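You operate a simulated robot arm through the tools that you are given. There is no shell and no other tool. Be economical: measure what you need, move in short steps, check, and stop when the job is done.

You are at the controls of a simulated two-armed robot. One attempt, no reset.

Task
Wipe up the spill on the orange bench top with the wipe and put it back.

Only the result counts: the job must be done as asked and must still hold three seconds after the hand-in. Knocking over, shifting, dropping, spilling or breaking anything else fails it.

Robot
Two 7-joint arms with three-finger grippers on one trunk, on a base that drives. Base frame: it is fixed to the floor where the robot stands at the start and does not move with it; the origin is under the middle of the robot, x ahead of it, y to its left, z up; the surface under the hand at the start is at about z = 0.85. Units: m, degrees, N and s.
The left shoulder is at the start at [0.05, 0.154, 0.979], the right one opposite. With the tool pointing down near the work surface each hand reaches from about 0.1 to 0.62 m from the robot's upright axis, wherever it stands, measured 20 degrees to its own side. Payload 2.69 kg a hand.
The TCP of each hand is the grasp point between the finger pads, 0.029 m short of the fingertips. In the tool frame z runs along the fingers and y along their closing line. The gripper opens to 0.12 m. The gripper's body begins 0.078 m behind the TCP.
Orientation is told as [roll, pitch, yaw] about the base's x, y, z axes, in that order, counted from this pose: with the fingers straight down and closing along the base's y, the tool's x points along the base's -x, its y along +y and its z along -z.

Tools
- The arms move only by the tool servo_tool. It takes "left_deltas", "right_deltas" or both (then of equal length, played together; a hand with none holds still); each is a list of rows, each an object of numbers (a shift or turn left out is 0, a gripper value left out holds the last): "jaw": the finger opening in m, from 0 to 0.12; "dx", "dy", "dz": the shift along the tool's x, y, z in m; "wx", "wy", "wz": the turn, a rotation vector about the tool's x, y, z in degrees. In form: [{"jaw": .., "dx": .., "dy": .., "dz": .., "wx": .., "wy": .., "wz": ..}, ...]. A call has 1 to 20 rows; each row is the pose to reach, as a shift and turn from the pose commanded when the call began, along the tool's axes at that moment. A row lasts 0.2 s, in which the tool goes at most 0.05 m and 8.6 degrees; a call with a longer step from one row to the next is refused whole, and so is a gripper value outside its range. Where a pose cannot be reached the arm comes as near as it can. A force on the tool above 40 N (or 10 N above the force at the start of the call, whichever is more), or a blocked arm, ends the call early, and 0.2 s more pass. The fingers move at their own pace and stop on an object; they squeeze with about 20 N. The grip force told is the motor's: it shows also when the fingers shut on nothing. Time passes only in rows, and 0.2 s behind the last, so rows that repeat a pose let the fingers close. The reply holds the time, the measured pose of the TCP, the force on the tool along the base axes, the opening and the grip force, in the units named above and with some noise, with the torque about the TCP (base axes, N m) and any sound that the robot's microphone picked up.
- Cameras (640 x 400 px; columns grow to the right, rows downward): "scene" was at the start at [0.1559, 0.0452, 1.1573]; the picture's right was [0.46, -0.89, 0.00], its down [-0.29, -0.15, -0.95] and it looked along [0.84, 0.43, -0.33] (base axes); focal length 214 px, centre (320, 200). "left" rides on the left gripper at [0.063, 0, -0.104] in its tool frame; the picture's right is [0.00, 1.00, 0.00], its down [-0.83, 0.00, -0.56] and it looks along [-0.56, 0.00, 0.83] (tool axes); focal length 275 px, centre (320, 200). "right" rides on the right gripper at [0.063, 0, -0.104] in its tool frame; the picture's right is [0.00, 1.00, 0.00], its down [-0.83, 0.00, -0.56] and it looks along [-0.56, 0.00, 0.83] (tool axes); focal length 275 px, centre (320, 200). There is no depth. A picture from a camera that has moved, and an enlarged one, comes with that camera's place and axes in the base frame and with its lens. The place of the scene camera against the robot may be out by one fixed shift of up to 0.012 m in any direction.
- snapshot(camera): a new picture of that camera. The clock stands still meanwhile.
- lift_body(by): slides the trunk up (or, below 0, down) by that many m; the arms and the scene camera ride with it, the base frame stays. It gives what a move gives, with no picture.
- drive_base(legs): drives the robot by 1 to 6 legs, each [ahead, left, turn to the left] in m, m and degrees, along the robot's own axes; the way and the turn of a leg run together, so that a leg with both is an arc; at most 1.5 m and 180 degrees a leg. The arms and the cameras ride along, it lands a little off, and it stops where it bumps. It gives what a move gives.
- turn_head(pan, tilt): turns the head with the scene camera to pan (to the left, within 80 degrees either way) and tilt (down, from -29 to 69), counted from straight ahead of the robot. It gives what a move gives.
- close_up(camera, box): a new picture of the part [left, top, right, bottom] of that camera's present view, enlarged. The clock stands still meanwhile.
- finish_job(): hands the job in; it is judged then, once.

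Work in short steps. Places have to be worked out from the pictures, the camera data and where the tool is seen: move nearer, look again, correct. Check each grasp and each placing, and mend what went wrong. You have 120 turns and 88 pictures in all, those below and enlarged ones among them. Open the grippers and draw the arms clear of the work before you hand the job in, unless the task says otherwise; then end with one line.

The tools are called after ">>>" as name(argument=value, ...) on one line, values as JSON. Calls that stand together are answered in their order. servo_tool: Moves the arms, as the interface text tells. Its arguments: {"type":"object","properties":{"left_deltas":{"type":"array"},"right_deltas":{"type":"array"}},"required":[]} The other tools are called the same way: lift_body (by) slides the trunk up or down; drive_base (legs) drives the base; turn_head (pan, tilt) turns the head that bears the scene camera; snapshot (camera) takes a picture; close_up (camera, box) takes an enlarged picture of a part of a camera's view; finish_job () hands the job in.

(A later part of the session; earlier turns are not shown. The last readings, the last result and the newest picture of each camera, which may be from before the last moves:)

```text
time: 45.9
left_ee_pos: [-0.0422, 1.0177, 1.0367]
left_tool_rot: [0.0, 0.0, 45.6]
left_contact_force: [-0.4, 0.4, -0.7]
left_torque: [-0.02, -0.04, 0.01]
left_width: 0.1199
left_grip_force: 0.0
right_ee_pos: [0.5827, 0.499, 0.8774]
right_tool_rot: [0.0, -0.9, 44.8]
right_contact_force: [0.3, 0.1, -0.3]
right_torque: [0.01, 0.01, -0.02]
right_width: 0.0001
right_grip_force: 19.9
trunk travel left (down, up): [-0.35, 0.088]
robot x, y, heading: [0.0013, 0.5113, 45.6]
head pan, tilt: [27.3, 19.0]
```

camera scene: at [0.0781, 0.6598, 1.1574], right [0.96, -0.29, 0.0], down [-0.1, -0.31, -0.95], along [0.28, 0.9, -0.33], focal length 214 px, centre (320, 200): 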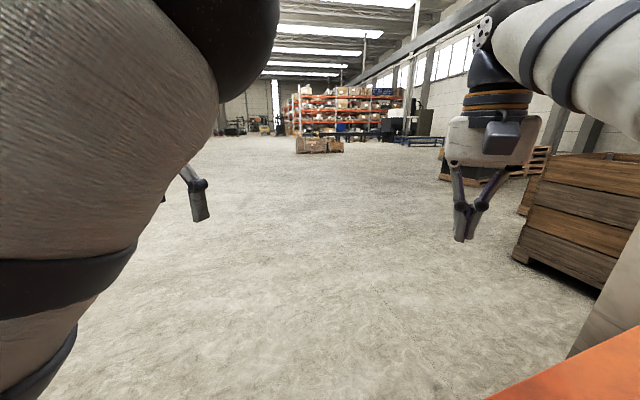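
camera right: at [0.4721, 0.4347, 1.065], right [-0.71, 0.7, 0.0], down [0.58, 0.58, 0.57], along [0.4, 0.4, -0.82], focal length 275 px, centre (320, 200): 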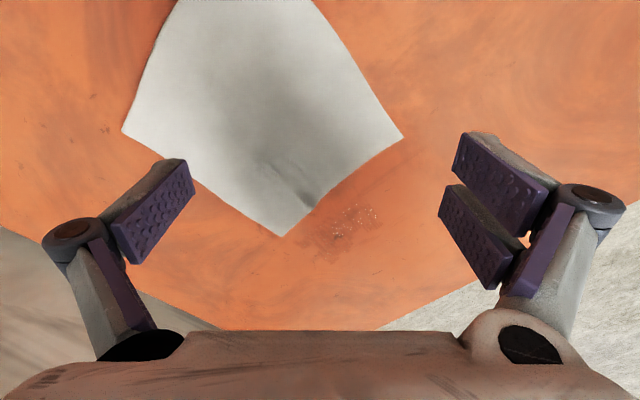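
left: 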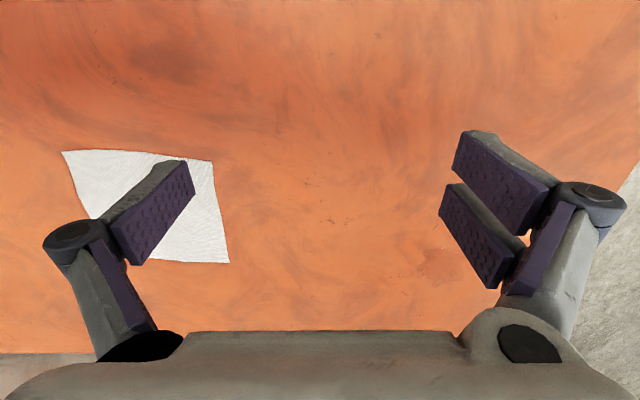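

Just above contact. Down 4 mm and then drag +y 0.09 m.

>>> servo_tool(right_deltas=[{"dz": 0.002}, {"dz": 0.0035}, {"dz": 0.0035}, {"dx": -0.007, "dy": 0.007, "dz": 0.0035}, {"dx": -0.014, "dy": 0.014, "dz": 0.0035}, {"dx": -0.021, "dy": 0.021, "dz": 0.0035}, {"dx": -0.028, "dy": 0.028, "dz": 0.0035}, {"dx": -0.035, "dy": 0.035, "dz": 0.0035}, {"dx": -0.042, "dy": 0.042, "dz": 0.0035}, {"dx": -0.049, "dy": 0.049, "dz": 0.0035}, {"dx": -0.056, "dy": 0.056, "dz": 0.0035}, {"dx": -0.063, "dy": 0.063, "dz": 0.0035}])

>>> snapshot(camera="right")

```text
time: 48.5
left_ee_pos: [-0.0454, 1.0166, 1.0362]
left_tool_rot: [0.0, -0.1, 45.6]
left_contact_force: [0.0, 0.2, -0.2]
left_torque: [0.03, 0.0, 0.02]
left_width: 0.1197
left_grip_force: 0.0
right_ee_pos: [0.5812, 0.5875, 0.8782]
right_tool_rot: [0.0, -0.9, 44.9]
right_contact_force: [-0.3, -8.5, 30.2]
right_torque: [-0.37, 0.25, 0.09]
right_width: 0.0002
right_grip_force: 20.0
trunk travel left (down, up): [-0.35, 0.088]
robot x, y, heading: [0.0028, 0.5128, 45.6]
head pan, tilt: [27.3, 19.0]
```

```text
58 pictures are left
camera right: at [0.5346, 0.5421, 0.9796], right [-0.71, 0.7, 0.0], down [0.58, 0.58, 0.57], along [0.4, 0.4, -0.82], focal length 275 px, centre (320, 200)
```

right: 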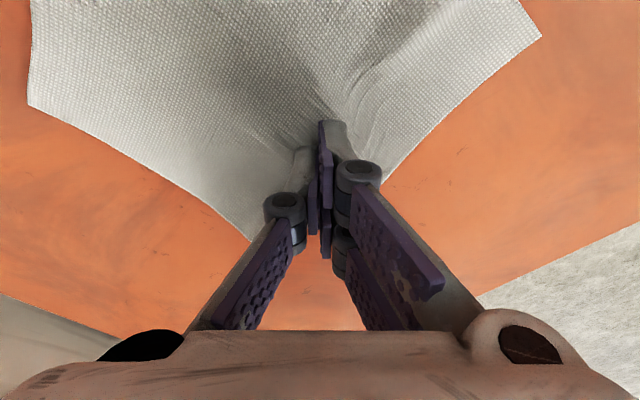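

The wipe covers the spill with 30 N beneath the fingers. Now a raster of strokes in x over x 0.545–0.63.

>>> servo_tool(right_deltas=[{"dx": -0.0085, "dy": -0.0085, "dz": -0.0007}, {"dx": -0.017, "dy": -0.017, "dz": -0.0007}, {"dx": -0.0255, "dy": -0.0255, "dz": -0.0007}, {"dx": -0.0318, "dy": -0.0318, "dz": -0.0007}, {"dx": -0.0403, "dy": -0.0233, "dz": -0.0007}, {"dx": -0.0297, "dy": -0.0127, "dz": -0.0007}, {"dx": -0.0191, "dy": -0.0021, "dz": -0.0007}, {"dx": -0.0085, "dy": 0.0085, "dz": -0.0007}, {"dx": 0.0021, "dy": 0.0191, "dz": -0.0007}, {"dx": 0.0127, "dy": 0.0297, "dz": -0.0007}, {"dx": 0.0247, "dy": 0.0247, "dz": -0.0007}, {"dx": 0.0332, "dy": 0.0163, "dz": -0.0007}, {"dx": 0.0226, "dy": 0.0057, "dz": -0.0007}, {"dx": 0.012, "dy": -0.0049, "dz": -0.0007}, {"dx": 0.0014, "dy": -0.0156, "dz": -0.0007}, {"dx": -0.0092, "dy": -0.0262, "dz": -0.0007}, {"dx": -0.0198, "dy": -0.0368, "dz": -0.0007}, {"dx": -0.0148, "dy": -0.0488, "dz": -0.0007}, {"dx": -0.0042, "dy": -0.0382, "dz": -0.0007}, {"dx": 0.0064, "dy": -0.0276, "dz": -0.0007}])

>>> snapshot(camera="right")

```text
time: 52.7
left_ee_pos: [-0.0443, 1.0181, 1.0359]
left_tool_rot: [0.0, -0.1, 45.6]
left_contact_force: [-0.2, 0.3, -1.6]
left_torque: [0.02, 0.01, 0.03]
left_width: 0.12
left_grip_force: 0.1
right_ee_pos: [0.5966, 0.564, 0.8774]
right_tool_rot: [-0.1, -1.2, 44.9]
right_contact_force: [7.5, -0.3, 27.0]
right_torque: [-0.19, 0.1, 0.03]
right_width: 0.0
right_grip_force: 20.0
trunk travel left (down, up): [-0.35, 0.088]
robot x, y, heading: [0.001, 0.5145, 45.5]
head pan, tilt: [27.3, 19.0]
```

```text
57 pictures are left
camera right: at [0.5505, 0.5189, 0.9796], right [-0.71, 0.7, 0.0], down [0.58, 0.58, 0.57], along [0.4, 0.4, -0.82], focal length 275 px, centre (320, 200)
```

right: 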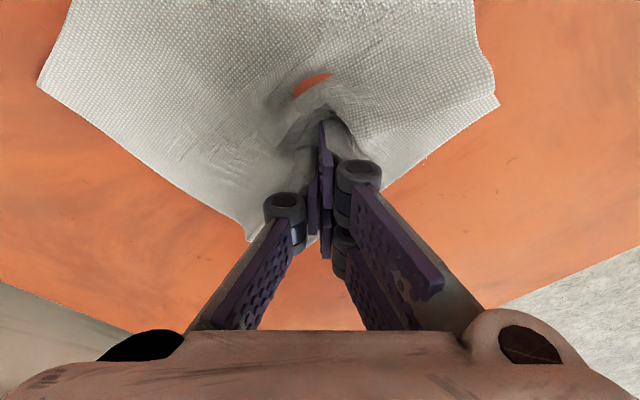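

An orange spot shows through the wipe beside the fingertips, so I lift gently and inspect.

>>> servo_tool(right_deltas=[{"dz": -0.005}, {"dz": -0.01}, {"dz": -0.03}, {"dz": -0.07}, {"dz": -0.1, "jaw": 0.12}, {"dz": -0.1, "jaw": 0.12, "dx": 0.03}, {"dz": -0.1, "jaw": 0.12, "dx": 0.03}])

>>> snapshot(camera="right")

```text
time: 54.3
left_ee_pos: [-0.0431, 1.0181, 1.0353]
left_tool_rot: [0.0, 0.0, 45.6]
left_contact_force: [0.2, -0.3, 0.2]
left_torque: [0.0, 0.01, 0.0]
left_width: 0.1202
left_grip_force: 0.0
right_ee_pos: [0.5751, 0.5429, 0.9746]
right_tool_rot: [0.0, -0.9, 45.0]
right_contact_force: [-0.3, 0.2, -0.4]
right_torque: [-0.01, 0.0, 0.0]
right_width: 0.12
right_grip_force: 0.1
trunk travel left (down, up): [-0.35, 0.088]
robot x, y, heading: [0.0019, 0.5133, 45.5]
head pan, tilt: [27.3, 19.0]
```

```text
56 pictures are left
camera right: at [0.5289, 0.4972, 1.0775], right [-0.71, 0.7, 0.0], down [0.58, 0.58, 0.57], along [0.4, 0.4, -0.82], focal length 275 px, centre (320, 200)
```

right: 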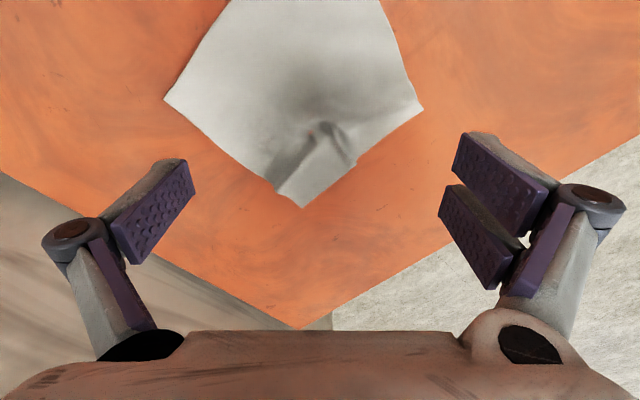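

The spot was just a press dimple; the wipe lies with centre ≈ (0.585, 0.525). I press toward its right part (0.578, 0.49) and pull it back -y 0.11 m to reveal the table.

>>> servo_tool(right_deltas=[{"jaw": 0, "dx": 0.035, "dy": -0.03}, {"jaw": 0, "dx": 0.035, "dy": -0.04}, {"jaw": 0, "dx": 0.035, "dy": -0.04, "dz": 0.04}, {"jaw": 0, "dx": 0.035, "dy": -0.04, "dz": 0.08}, {"jaw": 0, "dx": 0.035, "dy": -0.04, "dz": 0.095}, {"dx": 0.035, "dy": -0.04, "dz": 0.099}, {"dx": 0.035, "dy": -0.04, "dz": 0.099}, {"dx": 0.042, "dy": -0.047, "dz": 0.099}, {"dx": 0.049, "dy": -0.054, "dz": 0.099}, {"dx": 0.056, "dy": -0.061, "dz": 0.099}, {"dx": 0.063, "dy": -0.068, "dz": 0.099}, {"dx": 0.07, "dy": -0.075, "dz": 0.099}, {"dx": 0.077, "dy": -0.082, "dz": 0.099}, {"dx": 0.084, "dy": -0.089, "dz": 0.099}, {"dx": 0.091, "dy": -0.096, "dz": 0.099}, {"dx": 0.098, "dy": -0.103, "dz": 0.099}, {"dx": 0.105, "dy": -0.11, "dz": 0.099}, {"dx": 0.112, "dy": -0.117, "dz": 0.099}])

>>> snapshot(camera="right")

```text
time: 58.1
left_ee_pos: [-0.0448, 1.0183, 1.037]
left_tool_rot: [0.0, 0.0, 45.7]
left_contact_force: [-0.2, -0.6, 0.7]
left_torque: [-0.01, 0.0, 0.02]
left_width: 0.1199
left_grip_force: 0.1
right_ee_pos: [0.579, 0.3858, 0.8771]
right_tool_rot: [-0.2, -1.3, 45.1]
right_contact_force: [-2.8, 2.0, 20.9]
right_torque: [-0.11, 0.31, -0.05]
right_width: 0.0002
right_grip_force: 20.2
trunk travel left (down, up): [-0.35, 0.088]
robot x, y, heading: [0.0026, 0.5119, 45.5]
head pan, tilt: [27.3, 19.0]
stopped in row 18 (right hand): the force on the tool passed its limit at 41 N (the readings are from after the stop); the commanded pose is now the measured one
```

```text
55 pictures are left
camera right: at [0.5312, 0.3385, 0.9794], right [-0.71, 0.7, 0.0], down [0.57, 0.58, 0.58], along [0.41, 0.41, -0.82], focal length 275 px, centre (320, 200)
```

right: 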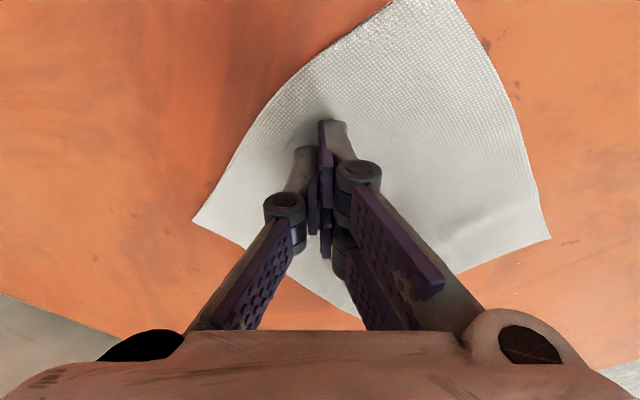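

Lift and inspect the spill place again.

>>> servo_tool(right_deltas=[{"dz": -0.03}, {"dz": -0.07}, {"dz": -0.1, "jaw": 0.12}, {"dz": -0.1, "jaw": 0.12, "dy": 0.03, "dx": -0.02}, {"dz": -0.1, "jaw": 0.12, "dy": 0.06, "dx": -0.04}, {"dz": -0.1, "jaw": 0.12, "dy": 0.08, "dx": -0.06}, {"dz": -0.1, "jaw": 0.12, "dy": 0.08, "dx": -0.06}])

>>> snapshot(camera="right")

>>> close_up(camera="right", box=[230, 120, 490, 320])

```text
time: 59.7
left_ee_pos: [-0.044, 1.0188, 1.0372]
left_tool_rot: [0.0, 0.1, 45.5]
left_contact_force: [0.3, 0.3, 0.1]
left_torque: [-0.01, 0.01, 0.01]
left_width: 0.1201
left_grip_force: 0.2
right_ee_pos: [0.565, 0.4814, 0.9763]
right_tool_rot: [-0.1, -1.1, 45.0]
right_contact_force: [0.9, 0.1, -0.4]
right_torque: [0.0, -0.02, -0.02]
right_width: 0.1201
right_grip_force: 0.1
right hand out of reach, approached as far as the arm can: row 1, 2, 3, 4, 5
trunk travel left (down, up): [-0.35, 0.088]
robot x, y, heading: [-0.0054, 0.5136, 45.7]
head pan, tilt: [27.3, 19.0]
```

```text
54 pictures are left
camera right: at [0.518, 0.4353, 1.0788], right [-0.71, 0.7, 0.0], down [0.58, 0.58, 0.57], along [0.4, 0.41, -0.82], focal length 275 px, centre (320, 200)
```

right: 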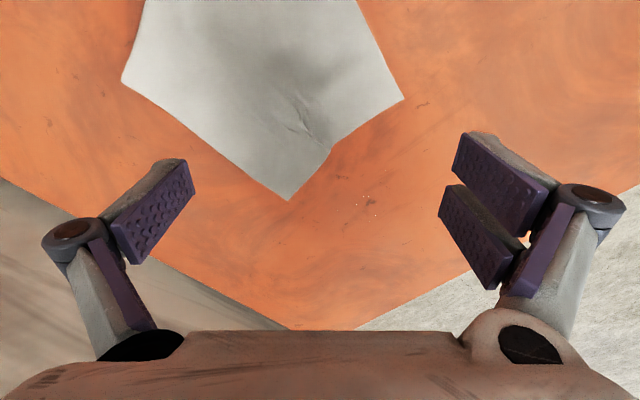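

```text
2.00 times, centred on (360, 220) of right
camera zoom: at [0.518, 0.4353, 1.0788], right [-0.71, 0.7, 0.0], down [0.58, 0.58, 0.57], along [0.4, 0.41, -0.82], focal length 551 px, centre (240, 160)
```

zoom: 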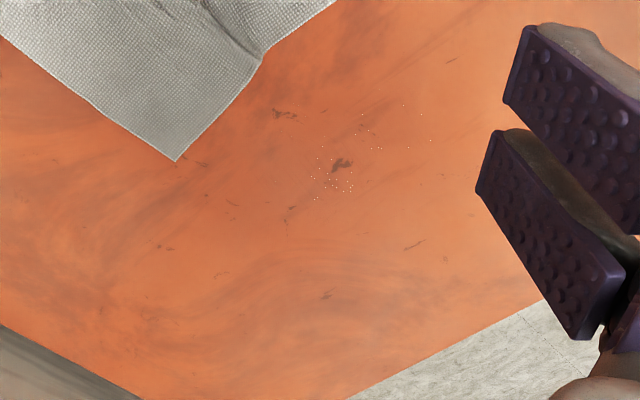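

Only a few specks remain, x 0.55–0.61 and y 0.585–0.61. One more pass: press at (0.585, 0.495) and push the wipe to y≈0.60.

>>> servo_tool(right_deltas=[{"jaw": 0, "dx": -0.0238, "dy": -0.0045}, {"jaw": 0, "dx": -0.0238, "dy": -0.0045}, {"jaw": 0, "dx": -0.0238, "dy": -0.0045, "dz": 0.04}, {"jaw": 0, "dx": -0.0238, "dy": -0.0045, "dz": 0.08}, {"jaw": 0, "dx": -0.0238, "dy": -0.0045, "dz": 0.096}, {"dx": -0.0238, "dy": -0.0045, "dz": 0.101}, {"dx": -0.0238, "dy": -0.0045, "dz": 0.101}, {"dx": -0.0318, "dy": 0.0035, "dz": 0.101}, {"dx": -0.0398, "dy": 0.0115, "dz": 0.101}, {"dx": -0.0478, "dy": 0.0195, "dz": 0.101}, {"dx": -0.0558, "dy": 0.0275, "dz": 0.101}, {"dx": -0.0638, "dy": 0.0355, "dz": 0.101}, {"dx": -0.0718, "dy": 0.0435, "dz": 0.101}, {"dx": -0.0798, "dy": 0.0515, "dz": 0.101}, {"dx": -0.0878, "dy": 0.0595, "dz": 0.101}, {"dx": -0.0958, "dy": 0.0675, "dz": 0.101}])

```text
time: 63.1
left_ee_pos: [-0.0436, 1.017, 1.0358]
left_tool_rot: [0.0, -0.1, 45.6]
left_contact_force: [-0.8, -0.8, -0.6]
left_torque: [0.0, -0.03, 0.03]
left_width: 0.1204
left_grip_force: 0.1
right_ee_pos: [0.5828, 0.5986, 0.877]
right_tool_rot: [-0.2, -1.3, 45.0]
right_contact_force: [0.7, -5.2, 19.3]
right_torque: [-0.17, 0.14, 0.06]
right_width: 0.0001
right_grip_force: 19.6
trunk travel left (down, up): [-0.35, 0.088]
robot x, y, heading: [0.0017, 0.5116, 45.6]
head pan, tilt: [27.3, 19.0]
```

Now strokes along x at y≈0.59–0.61.

>>> servo_tool(right_deltas=[{"dx": -0.0085, "dy": -0.0085}, {"dx": -0.0177, "dy": -0.0177}, {"dx": -0.0283, "dy": -0.0141}, {"dx": -0.0198, "dy": -0.0057}, {"dx": -0.0106, "dy": 0.0035}, {"dx": -0.0014, "dy": 0.0127}, {"dx": 0.0078, "dy": 0.0219}, {"dx": 0.017, "dy": 0.0311}, {"dx": 0.0255, "dy": 0.0255}, {"dx": 0.0325, "dy": 0.0184}, {"dx": 0.0233, "dy": 0.0092}, {"dx": 0.0141, "dy": 0}, {"dx": 0.0049, "dy": -0.0092}, {"dx": -0.0042, "dy": -0.0184}, {"dx": -0.0127, "dy": -0.0269}, {"dx": -0.0141, "dy": -0.0141}, {"dx": -0.0049, "dy": -0.0049}, {"dx": 0.0042, "dy": 0.0042}, {"dx": 0.0134, "dy": 0.0134}, {"dx": 0.0212, "dy": 0.0212}])

>>> servo_tool(right_deltas=[{"dz": -0.005}, {"dz": -0.02}, {"dz": -0.06}, {"dz": -0.1, "jaw": 0.12}, {"dz": -0.1, "jaw": 0.12, "dx": 0.03}, {"dz": -0.1, "jaw": 0.12, "dx": 0.03}])

>>> snapshot(camera="right")

```text
time: 67.3
left_ee_pos: [-0.0425, 1.018, 1.0353]
left_tool_rot: [0.0, 0.0, 45.7]
left_contact_force: [0.0, 0.2, 0.6]
left_torque: [0.0, -0.01, 0.01]
left_width: 0.12
left_grip_force: 0.1
right_ee_pos: [0.5542, 0.5981, 0.8753]
right_tool_rot: [-0.1, -1.2, 45.1]
right_contact_force: [0.6, -0.9, 4.5]
right_torque: [-0.04, 0.0, 0.02]
right_width: 0.0
right_grip_force: 20.4
trunk travel left (down, up): [-0.35, 0.088]
robot x, y, heading: [0.0013, 0.5185, 45.6]
head pan, tilt: [27.3, 19.0]
```

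```text
time: 68.7
left_ee_pos: [-0.0436, 1.018, 1.0362]
left_tool_rot: [0.0, 0.0, 45.5]
left_contact_force: [0.2, 0.8, 0.0]
left_torque: [0.0, 0.02, -0.01]
left_width: 0.1201
left_grip_force: 0.1
right_ee_pos: [0.5335, 0.5759, 0.9767]
right_tool_rot: [-0.1, -1.2, 45.1]
right_contact_force: [0.2, 0.2, 0.9]
right_torque: [-0.02, -0.03, 0.01]
right_width: 0.1198
right_grip_force: 0.0
trunk travel left (down, up): [-0.35, 0.088]
robot x, y, heading: [0.0014, 0.5082, 45.6]
head pan, tilt: [27.3, 19.0]
```

```text
52 pictures are left
camera right: at [0.4862, 0.5292, 1.0796], right [-0.71, 0.7, 0.0], down [0.58, 0.58, 0.57], along [0.4, 0.41, -0.82], focal length 275 px, centre (320, 200)
```

right: 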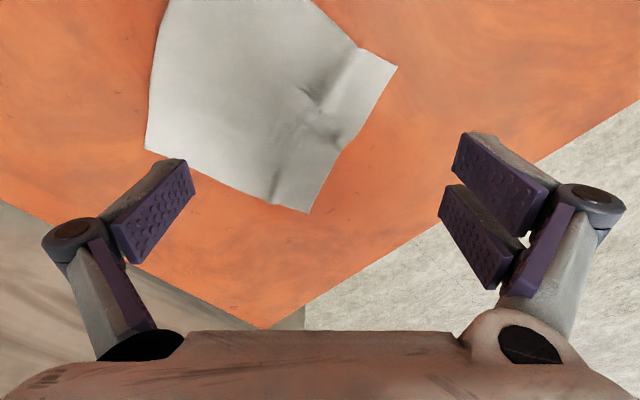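

I pull the wipe back again from its right part, this time pressing with two fingers 6 cm apart so I can also turn it back (it has yawed ~+19°).

>>> servo_tool(right_deltas=[{"jaw": 0.06, "dx": 0.007, "dy": -0.042}, {"jaw": 0.06, "dx": 0.0145, "dy": -0.0845}, {"jaw": 0.06, "dx": 0.0145, "dy": -0.0845, "dz": 0.04}, {"jaw": 0.06, "dx": 0.0145, "dy": -0.0845, "dz": 0.08}, {"jaw": 0.06, "dx": 0.0145, "dy": -0.0845, "dz": 0.096}, {"dx": 0.0145, "dy": -0.0845, "dz": 0.1015}, {"dx": 0.0145, "dy": -0.0845, "dz": 0.1015}, {"dx": 0.0225, "dy": -0.0925, "dz": 0.1015, "wz": 1.5}, {"dx": 0.0305, "dy": -0.1005, "dz": 0.1015, "wz": 3}, {"dx": 0.0385, "dy": -0.1085, "dz": 0.1015, "wz": 4.5}, {"dx": 0.0465, "dy": -0.1165, "dz": 0.1015, "wz": 6}, {"dx": 0.0545, "dy": -0.1245, "dz": 0.1015, "wz": 7.5}, {"dx": 0.0625, "dy": -0.1325, "dz": 0.1015, "wz": 9}, {"dx": 0.0705, "dy": -0.1405, "dz": 0.1015, "wz": 10.5}, {"dx": 0.0785, "dy": -0.1485, "dz": 0.1015, "wz": 12}, {"dx": 0.0865, "dy": -0.1565, "dz": 0.1015, "wz": 13}])

>>> snapshot(camera="right")

```text
time: 72.1
left_ee_pos: [-0.0443, 1.0175, 1.0366]
left_tool_rot: [-0.1, 0.0, 45.6]
left_contact_force: [0.1, -0.2, -0.1]
left_torque: [-0.01, -0.02, 0.01]
left_width: 0.1201
left_grip_force: 0.0
right_ee_pos: [0.5823, 0.405, 0.8739]
right_tool_rot: [0.2, -1.1, 31.9]
right_contact_force: [1.0, -0.7, 9.8]
right_torque: [0.0, 0.04, -0.02]
right_width: 0.0608
right_grip_force: 0.1
trunk travel left (down, up): [-0.35, 0.088]
robot x, y, heading: [0.0015, 0.5129, 45.7]
head pan, tilt: [27.3, 19.0]
```

```text
51 pictures are left
camera right: at [0.527, 0.3704, 0.9761], right [-0.53, 0.85, 0.0], down [0.69, 0.44, 0.57], along [0.48, 0.31, -0.82], focal length 275 px, centre (320, 200)
```

right: 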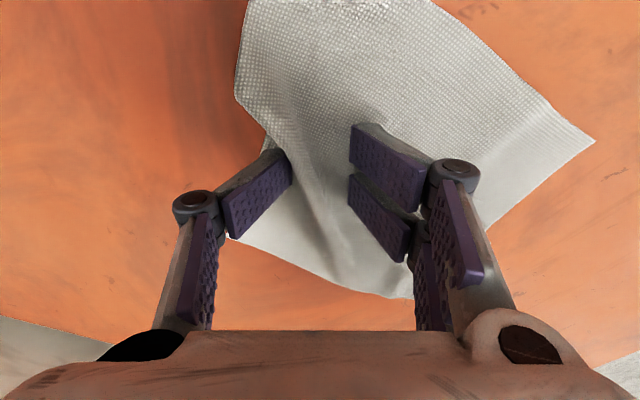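

It followed with some wrinkling. Lift and inspect both wipe and spill place.

>>> servo_tool(right_deltas=[{"dz": -0.03}, {"dz": -0.07}, {"dz": -0.11, "jaw": 0.12}, {"dz": -0.12, "jaw": 0.12, "dy": 0.03, "dx": -0.02}, {"dz": -0.12, "jaw": 0.12, "dy": 0.05, "dx": -0.03}, {"dz": -0.12, "jaw": 0.12, "dy": 0.05, "dx": -0.03}])

>>> snapshot(camera="right")

>>> close_up(camera="right", box=[230, 160, 490, 330])

```text
time: 73.5
left_ee_pos: [-0.0431, 1.0172, 1.0365]
left_tool_rot: [0.0, -0.1, 45.6]
left_contact_force: [0.2, -0.4, 0.3]
left_torque: [0.0, 0.01, 0.01]
left_width: 0.1198
left_grip_force: 0.1
right_ee_pos: [0.5862, 0.4726, 0.9857]
right_tool_rot: [0.1, -1.1, 32.0]
right_contact_force: [0.1, -0.1, 0.8]
right_torque: [0.0, -0.01, -0.04]
right_width: 0.1199
right_grip_force: 0.0
right hand out of reach, approached as far as the arm can: row 2, 3, 4, 5, 6
trunk travel left (down, up): [-0.35, 0.088]
robot x, y, heading: [-0.0019, 0.5156, 45.4]
head pan, tilt: [27.3, 19.0]
```

```text
50 pictures are left
camera right: at [0.5308, 0.4373, 1.0881], right [-0.53, 0.85, 0.0], down [0.69, 0.44, 0.57], along [0.48, 0.31, -0.82], focal length 275 px, centre (320, 200)
```

right: 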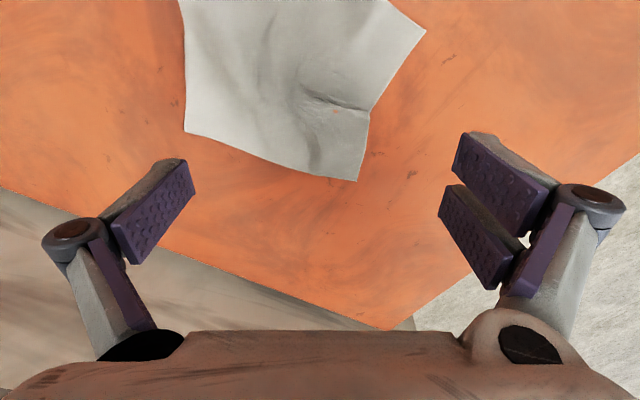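

```text
2.35 times, centred on (360, 245) of right
camera zoom: at [0.5308, 0.4373, 1.0881], right [-0.53, 0.85, 0.0], down [0.69, 0.44, 0.57], along [0.48, 0.31, -0.82], focal length 648 px, centre (226, 94)
```

zoom: 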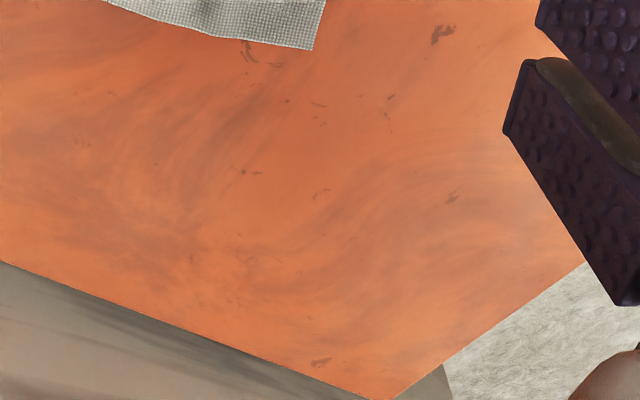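

The area in this crop looks clean; the mark that stays is a table stain. I check the other part, near pixel (400–460, 100–200).

>>> close_up(camera="right", box=[350, 90, 480, 220])

>>> close_up(camera="right", box=[170, 0, 440, 190])

```text
3.08 times, centred on (415, 155) of right
camera zoom: at [0.5308, 0.4373, 1.0881], right [-0.53, 0.85, 0.0], down [0.69, 0.44, 0.57], along [0.48, 0.31, -0.82], focal length 847 px, centre (28, 338)
```

zoom: 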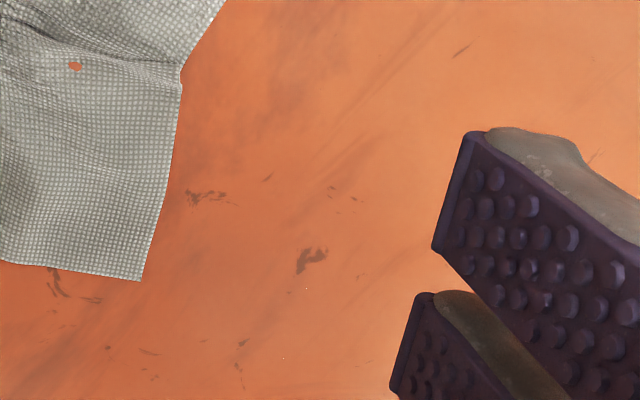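

```text
2.11 times, centred on (305, 95) of right
camera zoom: at [0.5308, 0.4373, 1.0881], right [-0.53, 0.85, 0.0], down [0.69, 0.44, 0.57], along [0.48, 0.31, -0.82], focal length 580 px, centre (352, 421)
```

zoom: 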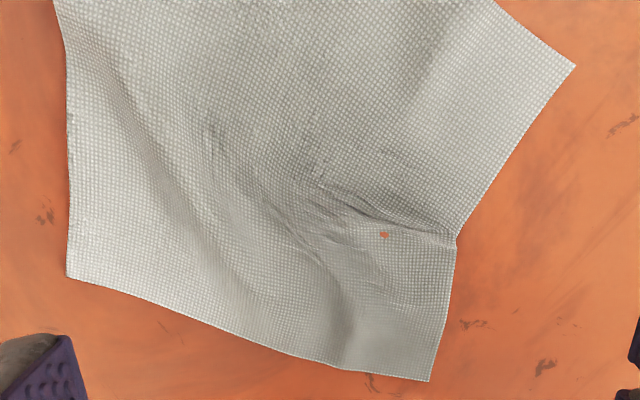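

Nearly spotless; two tiny dots remain. I shift the hand sideways to see the part hidden by the finger.

>>> servo_tool(right_deltas=[{"dy": 0.04}, {"dy": 0.08}, {"dy": 0.08}])

>>> close_up(camera="right", box=[220, 90, 400, 220])

```text
time: 74.3
left_ee_pos: [-0.0426, 1.0176, 1.0371]
left_tool_rot: [0.1, 0.0, 45.6]
left_contact_force: [0.8, 0.3, -0.2]
left_torque: [0.0, -0.04, 0.02]
left_width: 0.1201
left_grip_force: 0.2
right_ee_pos: [0.5433, 0.5399, 0.9841]
right_tool_rot: [0.2, -1.1, 32.1]
right_contact_force: [0.6, 0.0, 0.5]
right_torque: [0.0, 0.02, -0.03]
right_width: 0.1199
right_grip_force: 0.1
trunk travel left (down, up): [-0.35, 0.088]
robot x, y, heading: [0.001, 0.513, 45.7]
head pan, tilt: [27.3, 19.0]
```

```text
3.08 times, centred on (310, 155) of right
camera zoom: at [0.4878, 0.5047, 1.0882], right [-0.53, 0.85, 0.0], down [0.69, 0.44, 0.57], along [0.48, 0.31, -0.82], focal length 847 px, centre (351, 338)
```

zoom: 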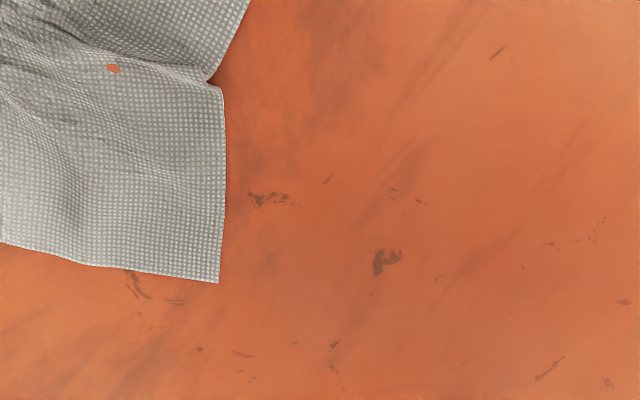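

The spill area is clean. Now to return the wipe (centre ≈ (0.586, 0.447), yaw ~+14°; home (0.483, 0.170), yaw -4°), I turn the robot to heading ~20° where both places are in reach.

>>> drive_base(legs=[[0, 0, -25.6]])

>>> servo_tool(right_deltas=[{"jaw": 0.12, "dz": -0.02}, {"jaw": 0.12, "dz": -0.04, "dy": 0.03, "dx": 0.02}, {"jaw": 0.12, "dz": -0.05, "dy": 0.07, "dx": 0.03}, {"jaw": 0.12, "dz": -0.05, "dy": 0.07, "dx": 0.03}])

>>> snapshot(camera="right")

```text
time: 76.0
left_ee_pos: [0.1765, 0.9875, 1.0365]
left_tool_rot: [0.0, 0.0, 20.2]
left_contact_force: [-0.1, -1.0, -0.2]
left_torque: [0.03, -0.03, -0.01]
left_width: 0.12
left_grip_force: 0.1
right_ee_pos: [0.5017, 0.3041, 0.9851]
right_tool_rot: [0.1, -1.0, 6.7]
right_contact_force: [-0.1, 0.3, 1.1]
right_torque: [0.0, 0.01, -0.02]
right_width: 0.1201
right_grip_force: 0.2
trunk travel left (down, up): [-0.35, 0.088]
robot x, y, heading: [0.0011, 0.5137, 20.0]
head pan, tilt: [27.3, 19.0]
```

```text
time: 77.0
left_ee_pos: [0.1759, 0.9879, 1.0361]
left_tool_rot: [-0.1, 0.0, 20.2]
left_contact_force: [0.3, -0.3, -0.6]
left_torque: [0.02, 0.0, 0.01]
left_width: 0.12
left_grip_force: 0.0
right_ee_pos: [0.464, 0.3691, 1.0347]
right_tool_rot: [0.2, -1.1, 6.6]
right_contact_force: [-0.1, 1.2, -0.3]
right_torque: [-0.01, -0.02, 0.0]
right_width: 0.1203
right_grip_force: 0.0
trunk travel left (down, up): [-0.35, 0.088]
robot x, y, heading: [0.0013, 0.5143, 20.3]
head pan, tilt: [27.3, 19.0]
```

```text
45 pictures are left
camera right: at [0.3987, 0.3616, 1.137], right [-0.12, 0.99, 0.0], down [0.81, 0.1, 0.57], along [0.57, 0.07, -0.82], focal length 275 px, centre (320, 200)
```

right: 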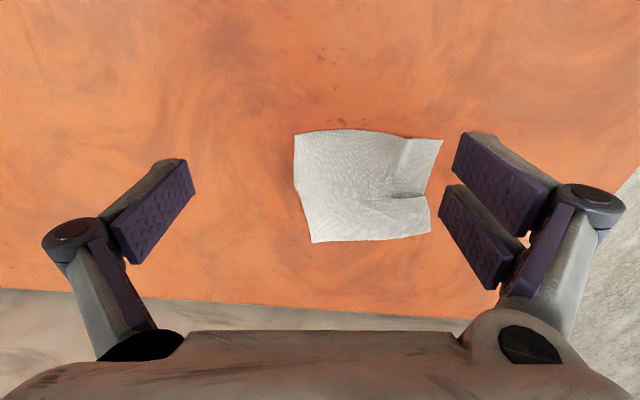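

Wipe now: centre ≈ (0.582, 0.447), yaw ≈ +11°. I press with two fingers (8 cm apart) at about (0.58, 0.43).

>>> servo_tool(right_deltas=[{"jaw": 0.08, "dx": -0.04, "dy": 0.015}, {"jaw": 0.08, "dx": -0.08, "dy": 0.031}, {"jaw": 0.08, "dx": -0.122, "dy": 0.047}, {"jaw": 0.08, "dx": -0.122, "dy": 0.047, "dz": 0.045}, {"jaw": 0.08, "dx": -0.122, "dy": 0.047, "dz": 0.09}, {"jaw": 0.08, "dx": -0.122, "dy": 0.047, "dz": 0.135}, {"jaw": 0.08, "dx": -0.122, "dy": 0.047, "dz": 0.152}, {"jaw": 0.08, "dx": -0.122, "dy": 0.047, "dz": 0.157}, {"jaw": 0.08, "dx": -0.122, "dy": 0.047, "dz": 0.16}, {"jaw": 0.08, "dx": -0.122, "dy": 0.047, "dz": 0.16}])

>>> snapshot(camera="right")

```text
time: 79.2
left_ee_pos: [0.1778, 0.9881, 1.0366]
left_tool_rot: [0.1, 0.1, 20.3]
left_contact_force: [-0.4, -0.5, -0.4]
left_torque: [0.02, -0.04, 0.0]
left_width: 0.12
left_grip_force: 0.0
right_ee_pos: [0.5821, 0.4327, 0.8798]
right_tool_rot: [0.2, -1.1, 6.6]
right_contact_force: [0.1, 0.6, -0.6]
right_torque: [0.01, -0.01, 0.01]
right_width: 0.08
right_grip_force: 0.2
trunk travel left (down, up): [-0.35, 0.088]
robot x, y, heading: [0.0013, 0.5147, 20.2]
head pan, tilt: [27.3, 19.0]
```

```text
44 pictures are left
camera right: at [0.5161, 0.4245, 0.9815], right [-0.12, 0.99, 0.0], down [0.81, 0.1, 0.57], along [0.57, 0.07, -0.82], focal length 275 px, centre (320, 200)
```

right: 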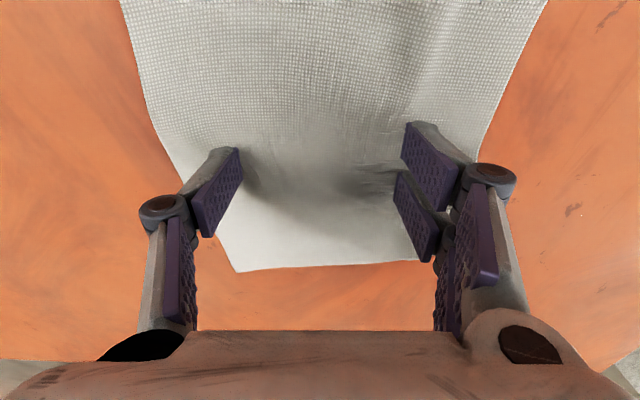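

Just above contact; I lower 5.5 mm and begin the drag home with a slow turn.

>>> servo_tool(right_deltas=[{"dz": 0.003}, {"dz": 0.0055}, {"dz": 0.0055}, {"dx": 0.0068, "dy": -0.0133, "dz": 0.0054, "wz": 0.75}, {"dx": 0.0136, "dy": -0.0265, "dz": 0.0053, "wz": 1.5}, {"dx": 0.0204, "dy": -0.0398, "dz": 0.0051, "wz": 2.25}, {"dx": 0.0272, "dy": -0.053, "dz": 0.005, "wz": 3}, {"dx": 0.034, "dy": -0.0663, "dz": 0.0049, "wz": 3.75}, {"dx": 0.0408, "dy": -0.0795, "dz": 0.0047, "wz": 4.5}, {"dx": 0.0476, "dy": -0.0928, "dz": 0.0046, "wz": 5.25}, {"dx": 0.0544, "dy": -0.106, "dz": 0.0045, "wz": 6}, {"dx": 0.0612, "dy": -0.1193, "dz": 0.0043, "wz": 6.75}])

>>> snapshot(camera="right")

```text
time: 81.1
left_ee_pos: [0.1742, 0.9879, 1.0374]
left_tool_rot: [-0.1, 0.0, 20.3]
left_contact_force: [-0.1, 0.1, -0.5]
left_torque: [0.01, -0.03, 0.03]
left_width: 0.1206
left_grip_force: 0.1
right_ee_pos: [0.5551, 0.3611, 0.8783]
right_tool_rot: [0.9, -1.9, 2.6]
right_contact_force: [-0.4, 5.6, 35.5]
right_torque: [0.34, 0.45, -0.09]
right_width: 0.0122
right_grip_force: 12.4
trunk travel left (down, up): [-0.35, 0.088]
robot x, y, heading: [-0.0018, 0.5126, 20.3]
head pan, tilt: [27.3, 19.0]
stopped in row 9 (right hand): the force on the tool passed its limit at 43 N (the readings are from after the stop); the commanded pose is now the measured one
```

```text
43 pictures are left
camera right: at [0.4877, 0.3564, 0.9799], right [-0.05, 1.0, 0.02], down [0.81, 0.03, 0.58], along [0.58, 0.04, -0.81], focal length 275 px, centre (320, 200)
```

right: 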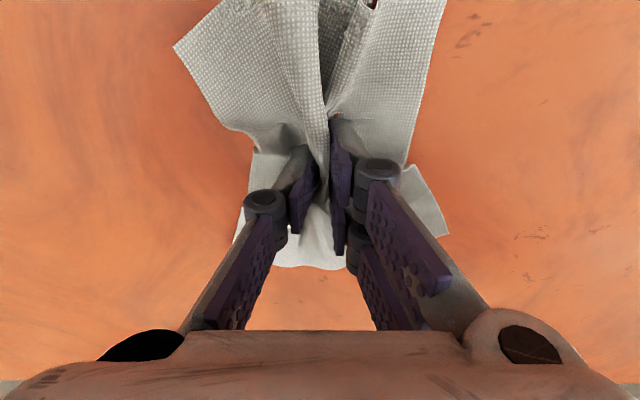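

The fingers were drawn together and bunched the wipe between them. I ease the pressure and open the fingers while in contact to spread it again.

>>> servo_tool(right_deltas=[{"dz": -0.001, "jaw": 0.012}, {"dz": -0.0015, "jaw": 0.03}, {"dz": -0.0015, "jaw": 0.05}, {"dz": -0.0015, "jaw": 0.07}, {"dz": -0.0015, "jaw": 0.09}, {"dz": -0.0015, "jaw": 0.1}, {"dz": -0.0015, "jaw": 0.1}])

>>> snapshot(camera="right")

```text
time: 82.7
left_ee_pos: [0.1771, 0.9883, 1.0363]
left_tool_rot: [0.0, 0.0, 20.2]
left_contact_force: [-1.1, -0.3, -0.5]
left_torque: [-0.06, 0.0, 0.0]
left_width: 0.1199
left_grip_force: 0.0
right_ee_pos: [0.5547, 0.3584, 0.8749]
right_tool_rot: [0.5, -1.3, 2.6]
right_contact_force: [0.2, 0.5, 0.5]
right_torque: [0.0, 0.01, -0.01]
right_width: 0.1
right_grip_force: 0.1
trunk travel left (down, up): [-0.35, 0.088]
robot x, y, heading: [0.0023, 0.516, 20.2]
head pan, tilt: [27.3, 19.0]
```

```text
42 pictures are left
camera right: at [0.489, 0.3535, 0.9776], right [-0.05, 1.0, 0.01], down [0.82, 0.04, 0.57], along [0.57, 0.04, -0.82], focal length 275 px, centre (320, 200)
```

right: 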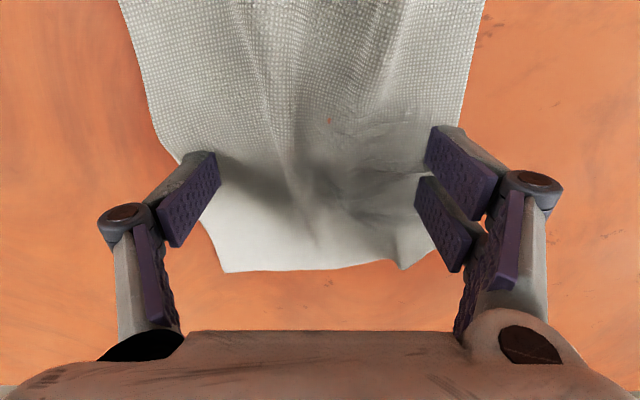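

It spread out again nicely. I lift and look at its current pose.

>>> servo_tool(right_deltas=[{"dz": -0.04}, {"dz": -0.08}, {"dz": -0.12, "dx": 0.03}, {"dz": -0.14, "dx": 0.07}, {"dz": -0.14, "dx": 0.08, "jaw": 0.12}, {"dz": -0.14, "dx": 0.08, "jaw": 0.12}])

>>> snapshot(camera="right")

```text
time: 84.1
left_ee_pos: [0.1772, 0.9869, 1.0353]
left_tool_rot: [-0.1, 0.0, 20.2]
left_contact_force: [0.6, 0.7, 0.2]
left_torque: [-0.03, -0.02, -0.01]
left_width: 0.1202
left_grip_force: 0.1
right_ee_pos: [0.4708, 0.3539, 1.0127]
right_tool_rot: [0.6, -1.3, 2.6]
right_contact_force: [-0.4, 0.7, 0.4]
right_torque: [-0.02, 0.01, 0.02]
right_width: 0.1201
right_grip_force: 0.1
trunk travel left (down, up): [-0.35, 0.088]
robot x, y, heading: [-0.0023, 0.5128, 20.3]
head pan, tilt: [27.3, 19.0]
```

```text
41 pictures are left
camera right: at [0.4046, 0.3484, 1.1151], right [-0.05, 1.0, 0.01], down [0.82, 0.04, 0.58], along [0.57, 0.04, -0.82], focal length 275 px, centre (320, 200)
```

right: 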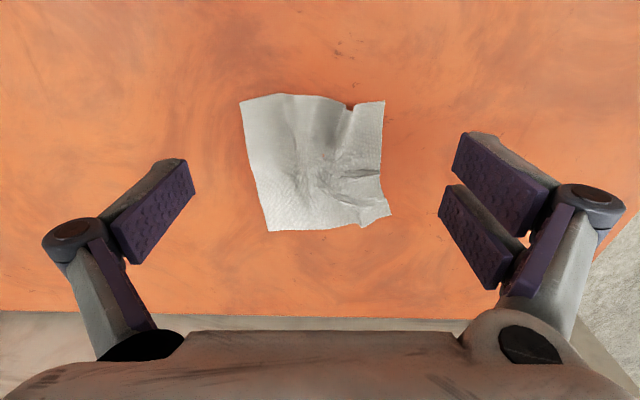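

Wipe: centre ≈ (0.55, 0.361), yaw ≈ +8°. Closed-finger dragging kept orientation best, so I press with closed fingers at (0.553, 0.33).

>>> servo_tool(right_deltas=[{"jaw": 0, "dx": -0.04, "dy": -0.014}, {"jaw": 0, "dx": -0.081, "dy": -0.0277}, {"jaw": 0, "dx": -0.081, "dy": -0.0277, "dz": 0.045}, {"jaw": 0, "dx": -0.081, "dy": -0.0277, "dz": 0.09}, {"jaw": 0, "dx": -0.081, "dy": -0.0277, "dz": 0.125}, {"jaw": 0, "dx": -0.081, "dy": -0.0277, "dz": 0.1355}, {"jaw": 0, "dx": -0.081, "dy": -0.0277, "dz": 0.137}, {"jaw": 0, "dx": -0.081, "dy": -0.0277, "dz": 0.138}])

```text
time: 85.9
left_ee_pos: [0.1774, 0.9883, 1.0371]
left_tool_rot: [0.0, 0.0, 20.2]
left_contact_force: [0.5, -0.1, 0.2]
left_torque: [-0.02, -0.03, -0.02]
left_width: 0.1201
left_grip_force: 0.0
right_ee_pos: [0.5575, 0.3296, 0.8773]
right_tool_rot: [0.6, -1.5, 2.7]
right_contact_force: [0.2, -0.4, 2.2]
right_torque: [0.03, 0.05, -0.01]
right_width: 0.0
right_grip_force: 19.8
trunk travel left (down, up): [-0.35, 0.088]
robot x, y, heading: [-0.0003, 0.5125, 20.5]
head pan, tilt: [27.3, 19.0]
```

Light contact. Press 2.5 mm more and drag home with an -11° turn.

>>> servo_tool(right_deltas=[{"jaw": 0, "dz": 0.0025}, {"jaw": 0, "dz": 0.0025}, {"dx": 0.0061, "dy": -0.0133, "dz": 0.0023, "wz": 0.8}, {"dx": 0.0122, "dy": -0.0266, "dz": 0.0021, "wz": 1.6}, {"dx": 0.0183, "dy": -0.04, "dz": 0.0019, "wz": 2.4}, {"dx": 0.0244, "dy": -0.0533, "dz": 0.0017, "wz": 3.1}, {"dx": 0.0305, "dy": -0.0666, "dz": 0.0015, "wz": 3.9}, {"dx": 0.0366, "dy": -0.0799, "dz": 0.0013, "wz": 4.7}, {"dx": 0.0427, "dy": -0.0932, "dz": 0.0011, "wz": 5.5}])

>>> snapshot(camera="right")

```text
time: 87.6
left_ee_pos: [0.1765, 0.9883, 1.0356]
left_tool_rot: [-0.1, 0.0, 20.2]
left_contact_force: [-0.2, 0.0, 0.3]
left_torque: [0.0, 0.03, 0.0]
left_width: 0.12
left_grip_force: 0.1
right_ee_pos: [0.5294, 0.2621, 0.8777]
right_tool_rot: [0.9, -1.7, -1.2]
right_contact_force: [-1.2, 1.5, 19.8]
right_torque: [0.15, 0.4, -0.03]
right_width: 0.0001
right_grip_force: 20.4
trunk travel left (down, up): [-0.35, 0.088]
robot x, y, heading: [0.0014, 0.511, 19.9]
head pan, tilt: [27.3, 19.0]
stopped in row 8 (right hand): the force on the tool passed its limit at 42 N (the readings are from after the stop); the commanded pose is now the measured one
```

```text
40 pictures are left
camera right: at [0.4627, 0.2611, 0.9791], right [0.02, 1.0, 0.02], down [0.81, -0.02, 0.58], along [0.58, 0.0, -0.81], focal length 275 px, centre (320, 200)
```

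right: 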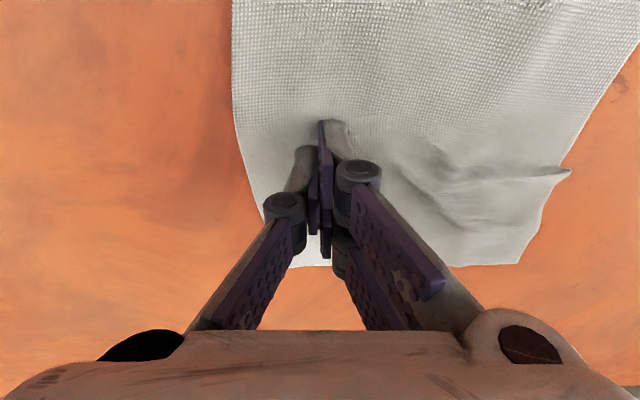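

Following well. Continue the remaining (-0.049, -0.123) with a slight rise to keep the force even.

>>> servo_tool(right_deltas=[{"dx": 0.0052, "dy": -0.0138, "dz": -0.0005, "wz": 0.8}, {"dx": 0.0103, "dy": -0.0276, "dz": -0.0009, "wz": 1.6}, {"dx": 0.0155, "dy": -0.0413, "dz": -0.0013, "wz": 2.4}, {"dx": 0.0207, "dy": -0.0551, "dz": -0.0018, "wz": 3.1}, {"dx": 0.0258, "dy": -0.0689, "dz": -0.0022, "wz": 3.9}, {"dx": 0.031, "dy": -0.0827, "dz": -0.0026, "wz": 4.7}, {"dx": 0.0362, "dy": -0.0964, "dz": -0.0031, "wz": 5.5}, {"dx": 0.0413, "dy": -0.1102, "dz": -0.0035, "wz": 6.2}, {"dx": 0.0465, "dy": -0.124, "dz": -0.004, "wz": 7}])

>>> servo_tool(right_deltas=[{"dz": -0.04}, {"dz": -0.08}, {"dz": -0.12, "dx": 0.03, "jaw": 0.12}, {"dz": -0.14, "dx": 0.07, "jaw": 0.12}, {"dz": -0.14, "dx": 0.09, "jaw": 0.12}, {"dz": -0.14, "dx": 0.09, "jaw": 0.12}])

>>> snapshot(camera="right")

```text
time: 89.6
left_ee_pos: [0.1763, 0.9886, 1.036]
left_tool_rot: [-0.1, -0.1, 20.3]
left_contact_force: [0.5, 0.2, 0.5]
left_torque: [-0.02, 0.0, 0.0]
left_width: 0.1199
left_grip_force: 0.0
right_ee_pos: [0.4796, 0.138, 0.8768]
right_tool_rot: [0.8, -1.4, -8.2]
right_contact_force: [1.9, 5.1, 21.8]
right_torque: [0.22, 0.27, -0.04]
right_width: 0.0001
right_grip_force: 19.8
trunk travel left (down, up): [-0.35, 0.088]
robot x, y, heading: [0.0005, 0.5112, 20.3]
head pan, tilt: [27.3, 19.0]
```

```text
time: 91.0
left_ee_pos: [0.1771, 0.989, 1.0361]
left_tool_rot: [-0.1, 0.0, 20.2]
left_contact_force: [0.5, -0.5, 0.8]
left_torque: [0.03, 0.01, 0.01]
left_width: 0.1197
left_grip_force: 0.2
right_ee_pos: [0.4741, 0.2152, 0.9404]
right_tool_rot: [1.0, -1.4, -8.3]
right_contact_force: [-0.5, -0.2, -0.6]
right_torque: [0.0, 0.0, 0.02]
right_width: 0.1197
right_grip_force: 0.1
right hand out of reach, approached as far as the arm can: row 1, 2, 3, 4, 5, 6
trunk travel left (down, up): [-0.35, 0.088]
robot x, y, heading: [-0.0015, 0.5121, 20.0]
head pan, tilt: [27.3, 19.0]
```

```text
39 pictures are left
camera right: at [0.4085, 0.2238, 1.0429], right [0.14, 0.99, 0.02], down [0.81, -0.12, 0.58], along [0.57, -0.07, -0.82], focal length 275 px, centre (320, 200)
```

right: 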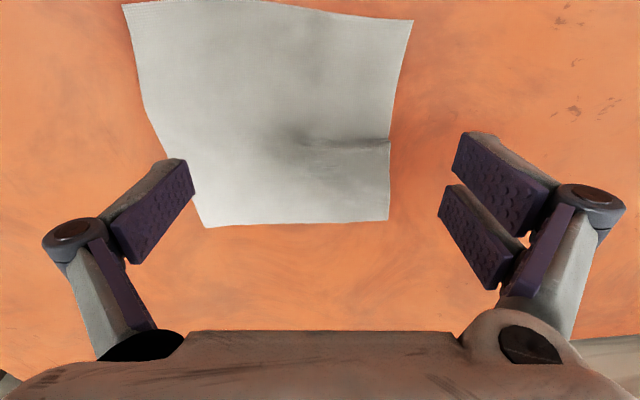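

The wipe is nearly home: centre ≈ (0.487, 0.189), target (0.483, 0.170), yaw within 3°. For a precise comparison, I move the hand to the same viewing pose as at the start of the job.

>>> servo_tool(right_deltas=[{"dx": 0.02, "dy": -0.015, "dz": -0.02, "wz": -2}, {"dx": 0.045, "dy": -0.03, "dz": -0.04, "wz": -4}, {"dx": 0.07, "dy": -0.045, "dz": -0.06, "wz": -6}, {"dx": 0.0875, "dy": -0.059, "dz": -0.06, "wz": -8.3}, {"dx": 0.0875, "dy": -0.059, "dz": -0.06, "wz": -8.3}])

>>> snapshot(camera="right")

```text
time: 92.2
left_ee_pos: [0.177, 0.9878, 1.0366]
left_tool_rot: [0.0, 0.1, 20.2]
left_contact_force: [0.1, 0.5, -0.1]
left_torque: [-0.01, -0.03, 0.02]
left_width: 0.1199
left_grip_force: 0.1
right_ee_pos: [0.4366, 0.2474, 0.9351]
right_tool_rot: [0.8, -1.5, 0.1]
right_contact_force: [-0.1, 0.2, 0.4]
right_torque: [-0.02, 0.02, 0.0]
right_width: 0.12
right_grip_force: 0.1
right hand out of reach, approached as far as the arm can: row 1, 2, 3, 4, 5
trunk travel left (down, up): [-0.35, 0.088]
robot x, y, heading: [0.0012, 0.5093, 20.0]
head pan, tilt: [27.3, 19.0]
```

```text
38 pictures are left
camera right: at [0.3709, 0.2459, 1.0374], right [-0.01, 1.0, 0.01], down [0.82, 0.0, 0.58], along [0.58, 0.01, -0.82], focal length 275 px, centre (320, 200)
```

right: 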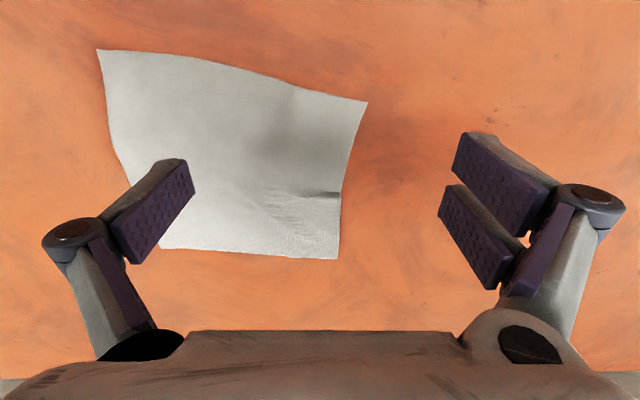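

The arm is near a joint limit in this stance. I turn the robot back to heading 0, where this pose was reachable before.

>>> drive_base(legs=[[0, 0, -20]])

```text
time: 93.7
left_ee_pos: [0.3291, 0.899, 1.0371]
left_tool_rot: [0.0, 0.0, 0.2]
left_contact_force: [0.8, 0.6, 0.6]
left_torque: [-0.01, -0.01, 0.01]
left_width: 0.1199
left_grip_force: 0.0
right_ee_pos: [0.3198, 0.1146, 0.935]
right_tool_rot: [0.8, -1.4, -19.9]
right_contact_force: [0.1, 0.2, 1.1]
right_torque: [-0.03, -0.01, 0.0]
right_width: 0.1199
right_grip_force: 0.1
trunk travel left (down, up): [-0.35, 0.088]
robot x, y, heading: [-0.0012, 0.5143, 0.1]
head pan, tilt: [27.3, 19.0]
```

Now to the original viewing pose (0.379, 0.169, 1.0), yaw 0.

>>> servo_tool(right_deltas=[{"dz": -0.02, "dx": -0.01, "dy": 0.018, "wz": -5}, {"dz": -0.04, "dx": -0.02, "dy": 0.036, "wz": -10}, {"dz": -0.055, "dx": -0.03, "dy": 0.053, "wz": -15}, {"dz": -0.064, "dx": -0.037, "dy": 0.071, "wz": -20}, {"dz": -0.064, "dx": -0.037, "dy": 0.071, "wz": -20}])

>>> snapshot(camera="right")

```text
time: 94.9
left_ee_pos: [0.3289, 0.8994, 1.0364]
left_tool_rot: [0.0, -0.1, 0.4]
left_contact_force: [0.0, -0.5, 0.7]
left_torque: [-0.03, 0.0, -0.01]
left_width: 0.1198
left_grip_force: 0.1
right_ee_pos: [0.3772, 0.1673, 1.0019]
right_tool_rot: [0.2, -1.7, 0.1]
right_contact_force: [0.4, 0.0, 0.3]
right_torque: [-0.06, 0.02, -0.02]
right_width: 0.12
right_grip_force: 0.1
trunk travel left (down, up): [-0.35, 0.088]
robot x, y, heading: [0.0023, 0.5133, 0.4]
head pan, tilt: [27.3, 19.0]
```

```text
37 pictures are left
camera right: at [0.3101, 0.1669, 1.1028], right [-0.01, 1.0, 0.0], down [0.81, 0.0, 0.58], along [0.58, 0.01, -0.81], focal length 275 px, centre (320, 200)
```

right: 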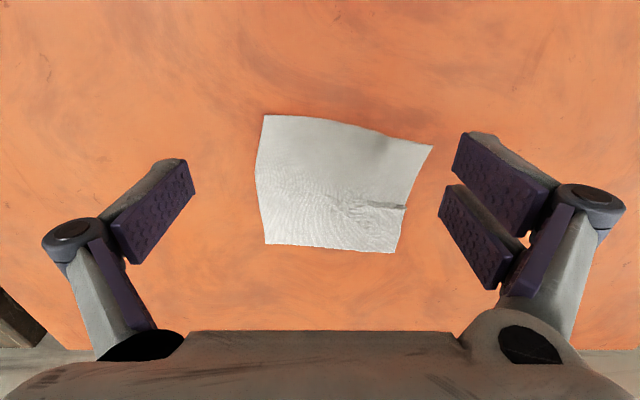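

Wipe centre ≈ (0.489, 0.191), so it needs (-0.005, -0.021) and about +2.5° turn. I press closed fingers at (0.49, 0.16) and nudge.

>>> servo_tool(right_deltas=[{"jaw": 0, "dx": -0.04, "dy": -0.003, "wy": 0.5}, {"jaw": 0, "dx": -0.08, "dy": -0.005, "wy": 1}, {"jaw": 0, "dx": -0.113, "dy": -0.007, "dz": 0.03, "wy": 1.7}, {"jaw": 0, "dx": -0.113, "dy": -0.007, "dz": 0.075, "wy": 1.7}, {"jaw": 0, "dx": -0.113, "dy": -0.007, "dz": 0.115, "wy": 1.7}, {"jaw": 0, "dx": -0.113, "dy": -0.007, "dz": 0.125, "wy": 1.7}, {"jaw": 0, "dx": -0.113, "dy": -0.007, "dz": 0.128, "wy": 1.7}, {"jaw": 0, "dx": -0.113, "dy": -0.007, "dz": 0.128, "wy": 1.7}])

```text
time: 96.7
left_ee_pos: [0.3271, 0.8996, 1.0372]
left_tool_rot: [0.0, -0.1, 0.2]
left_contact_force: [0.1, -1.4, 0.0]
left_torque: [-0.01, -0.01, 0.02]
left_width: 0.1202
left_grip_force: 0.0
right_ee_pos: [0.4944, 0.1628, 0.8764]
right_tool_rot: [0.1, 0.0, 0.1]
right_contact_force: [-0.1, 0.1, 1.1]
right_torque: [-0.01, -0.03, 0.02]
right_width: 0.0
right_grip_force: 19.4
trunk travel left (down, up): [-0.35, 0.088]
robot x, y, heading: [-0.0016, 0.5111, 0.4]
head pan, tilt: [27.3, 19.0]
```

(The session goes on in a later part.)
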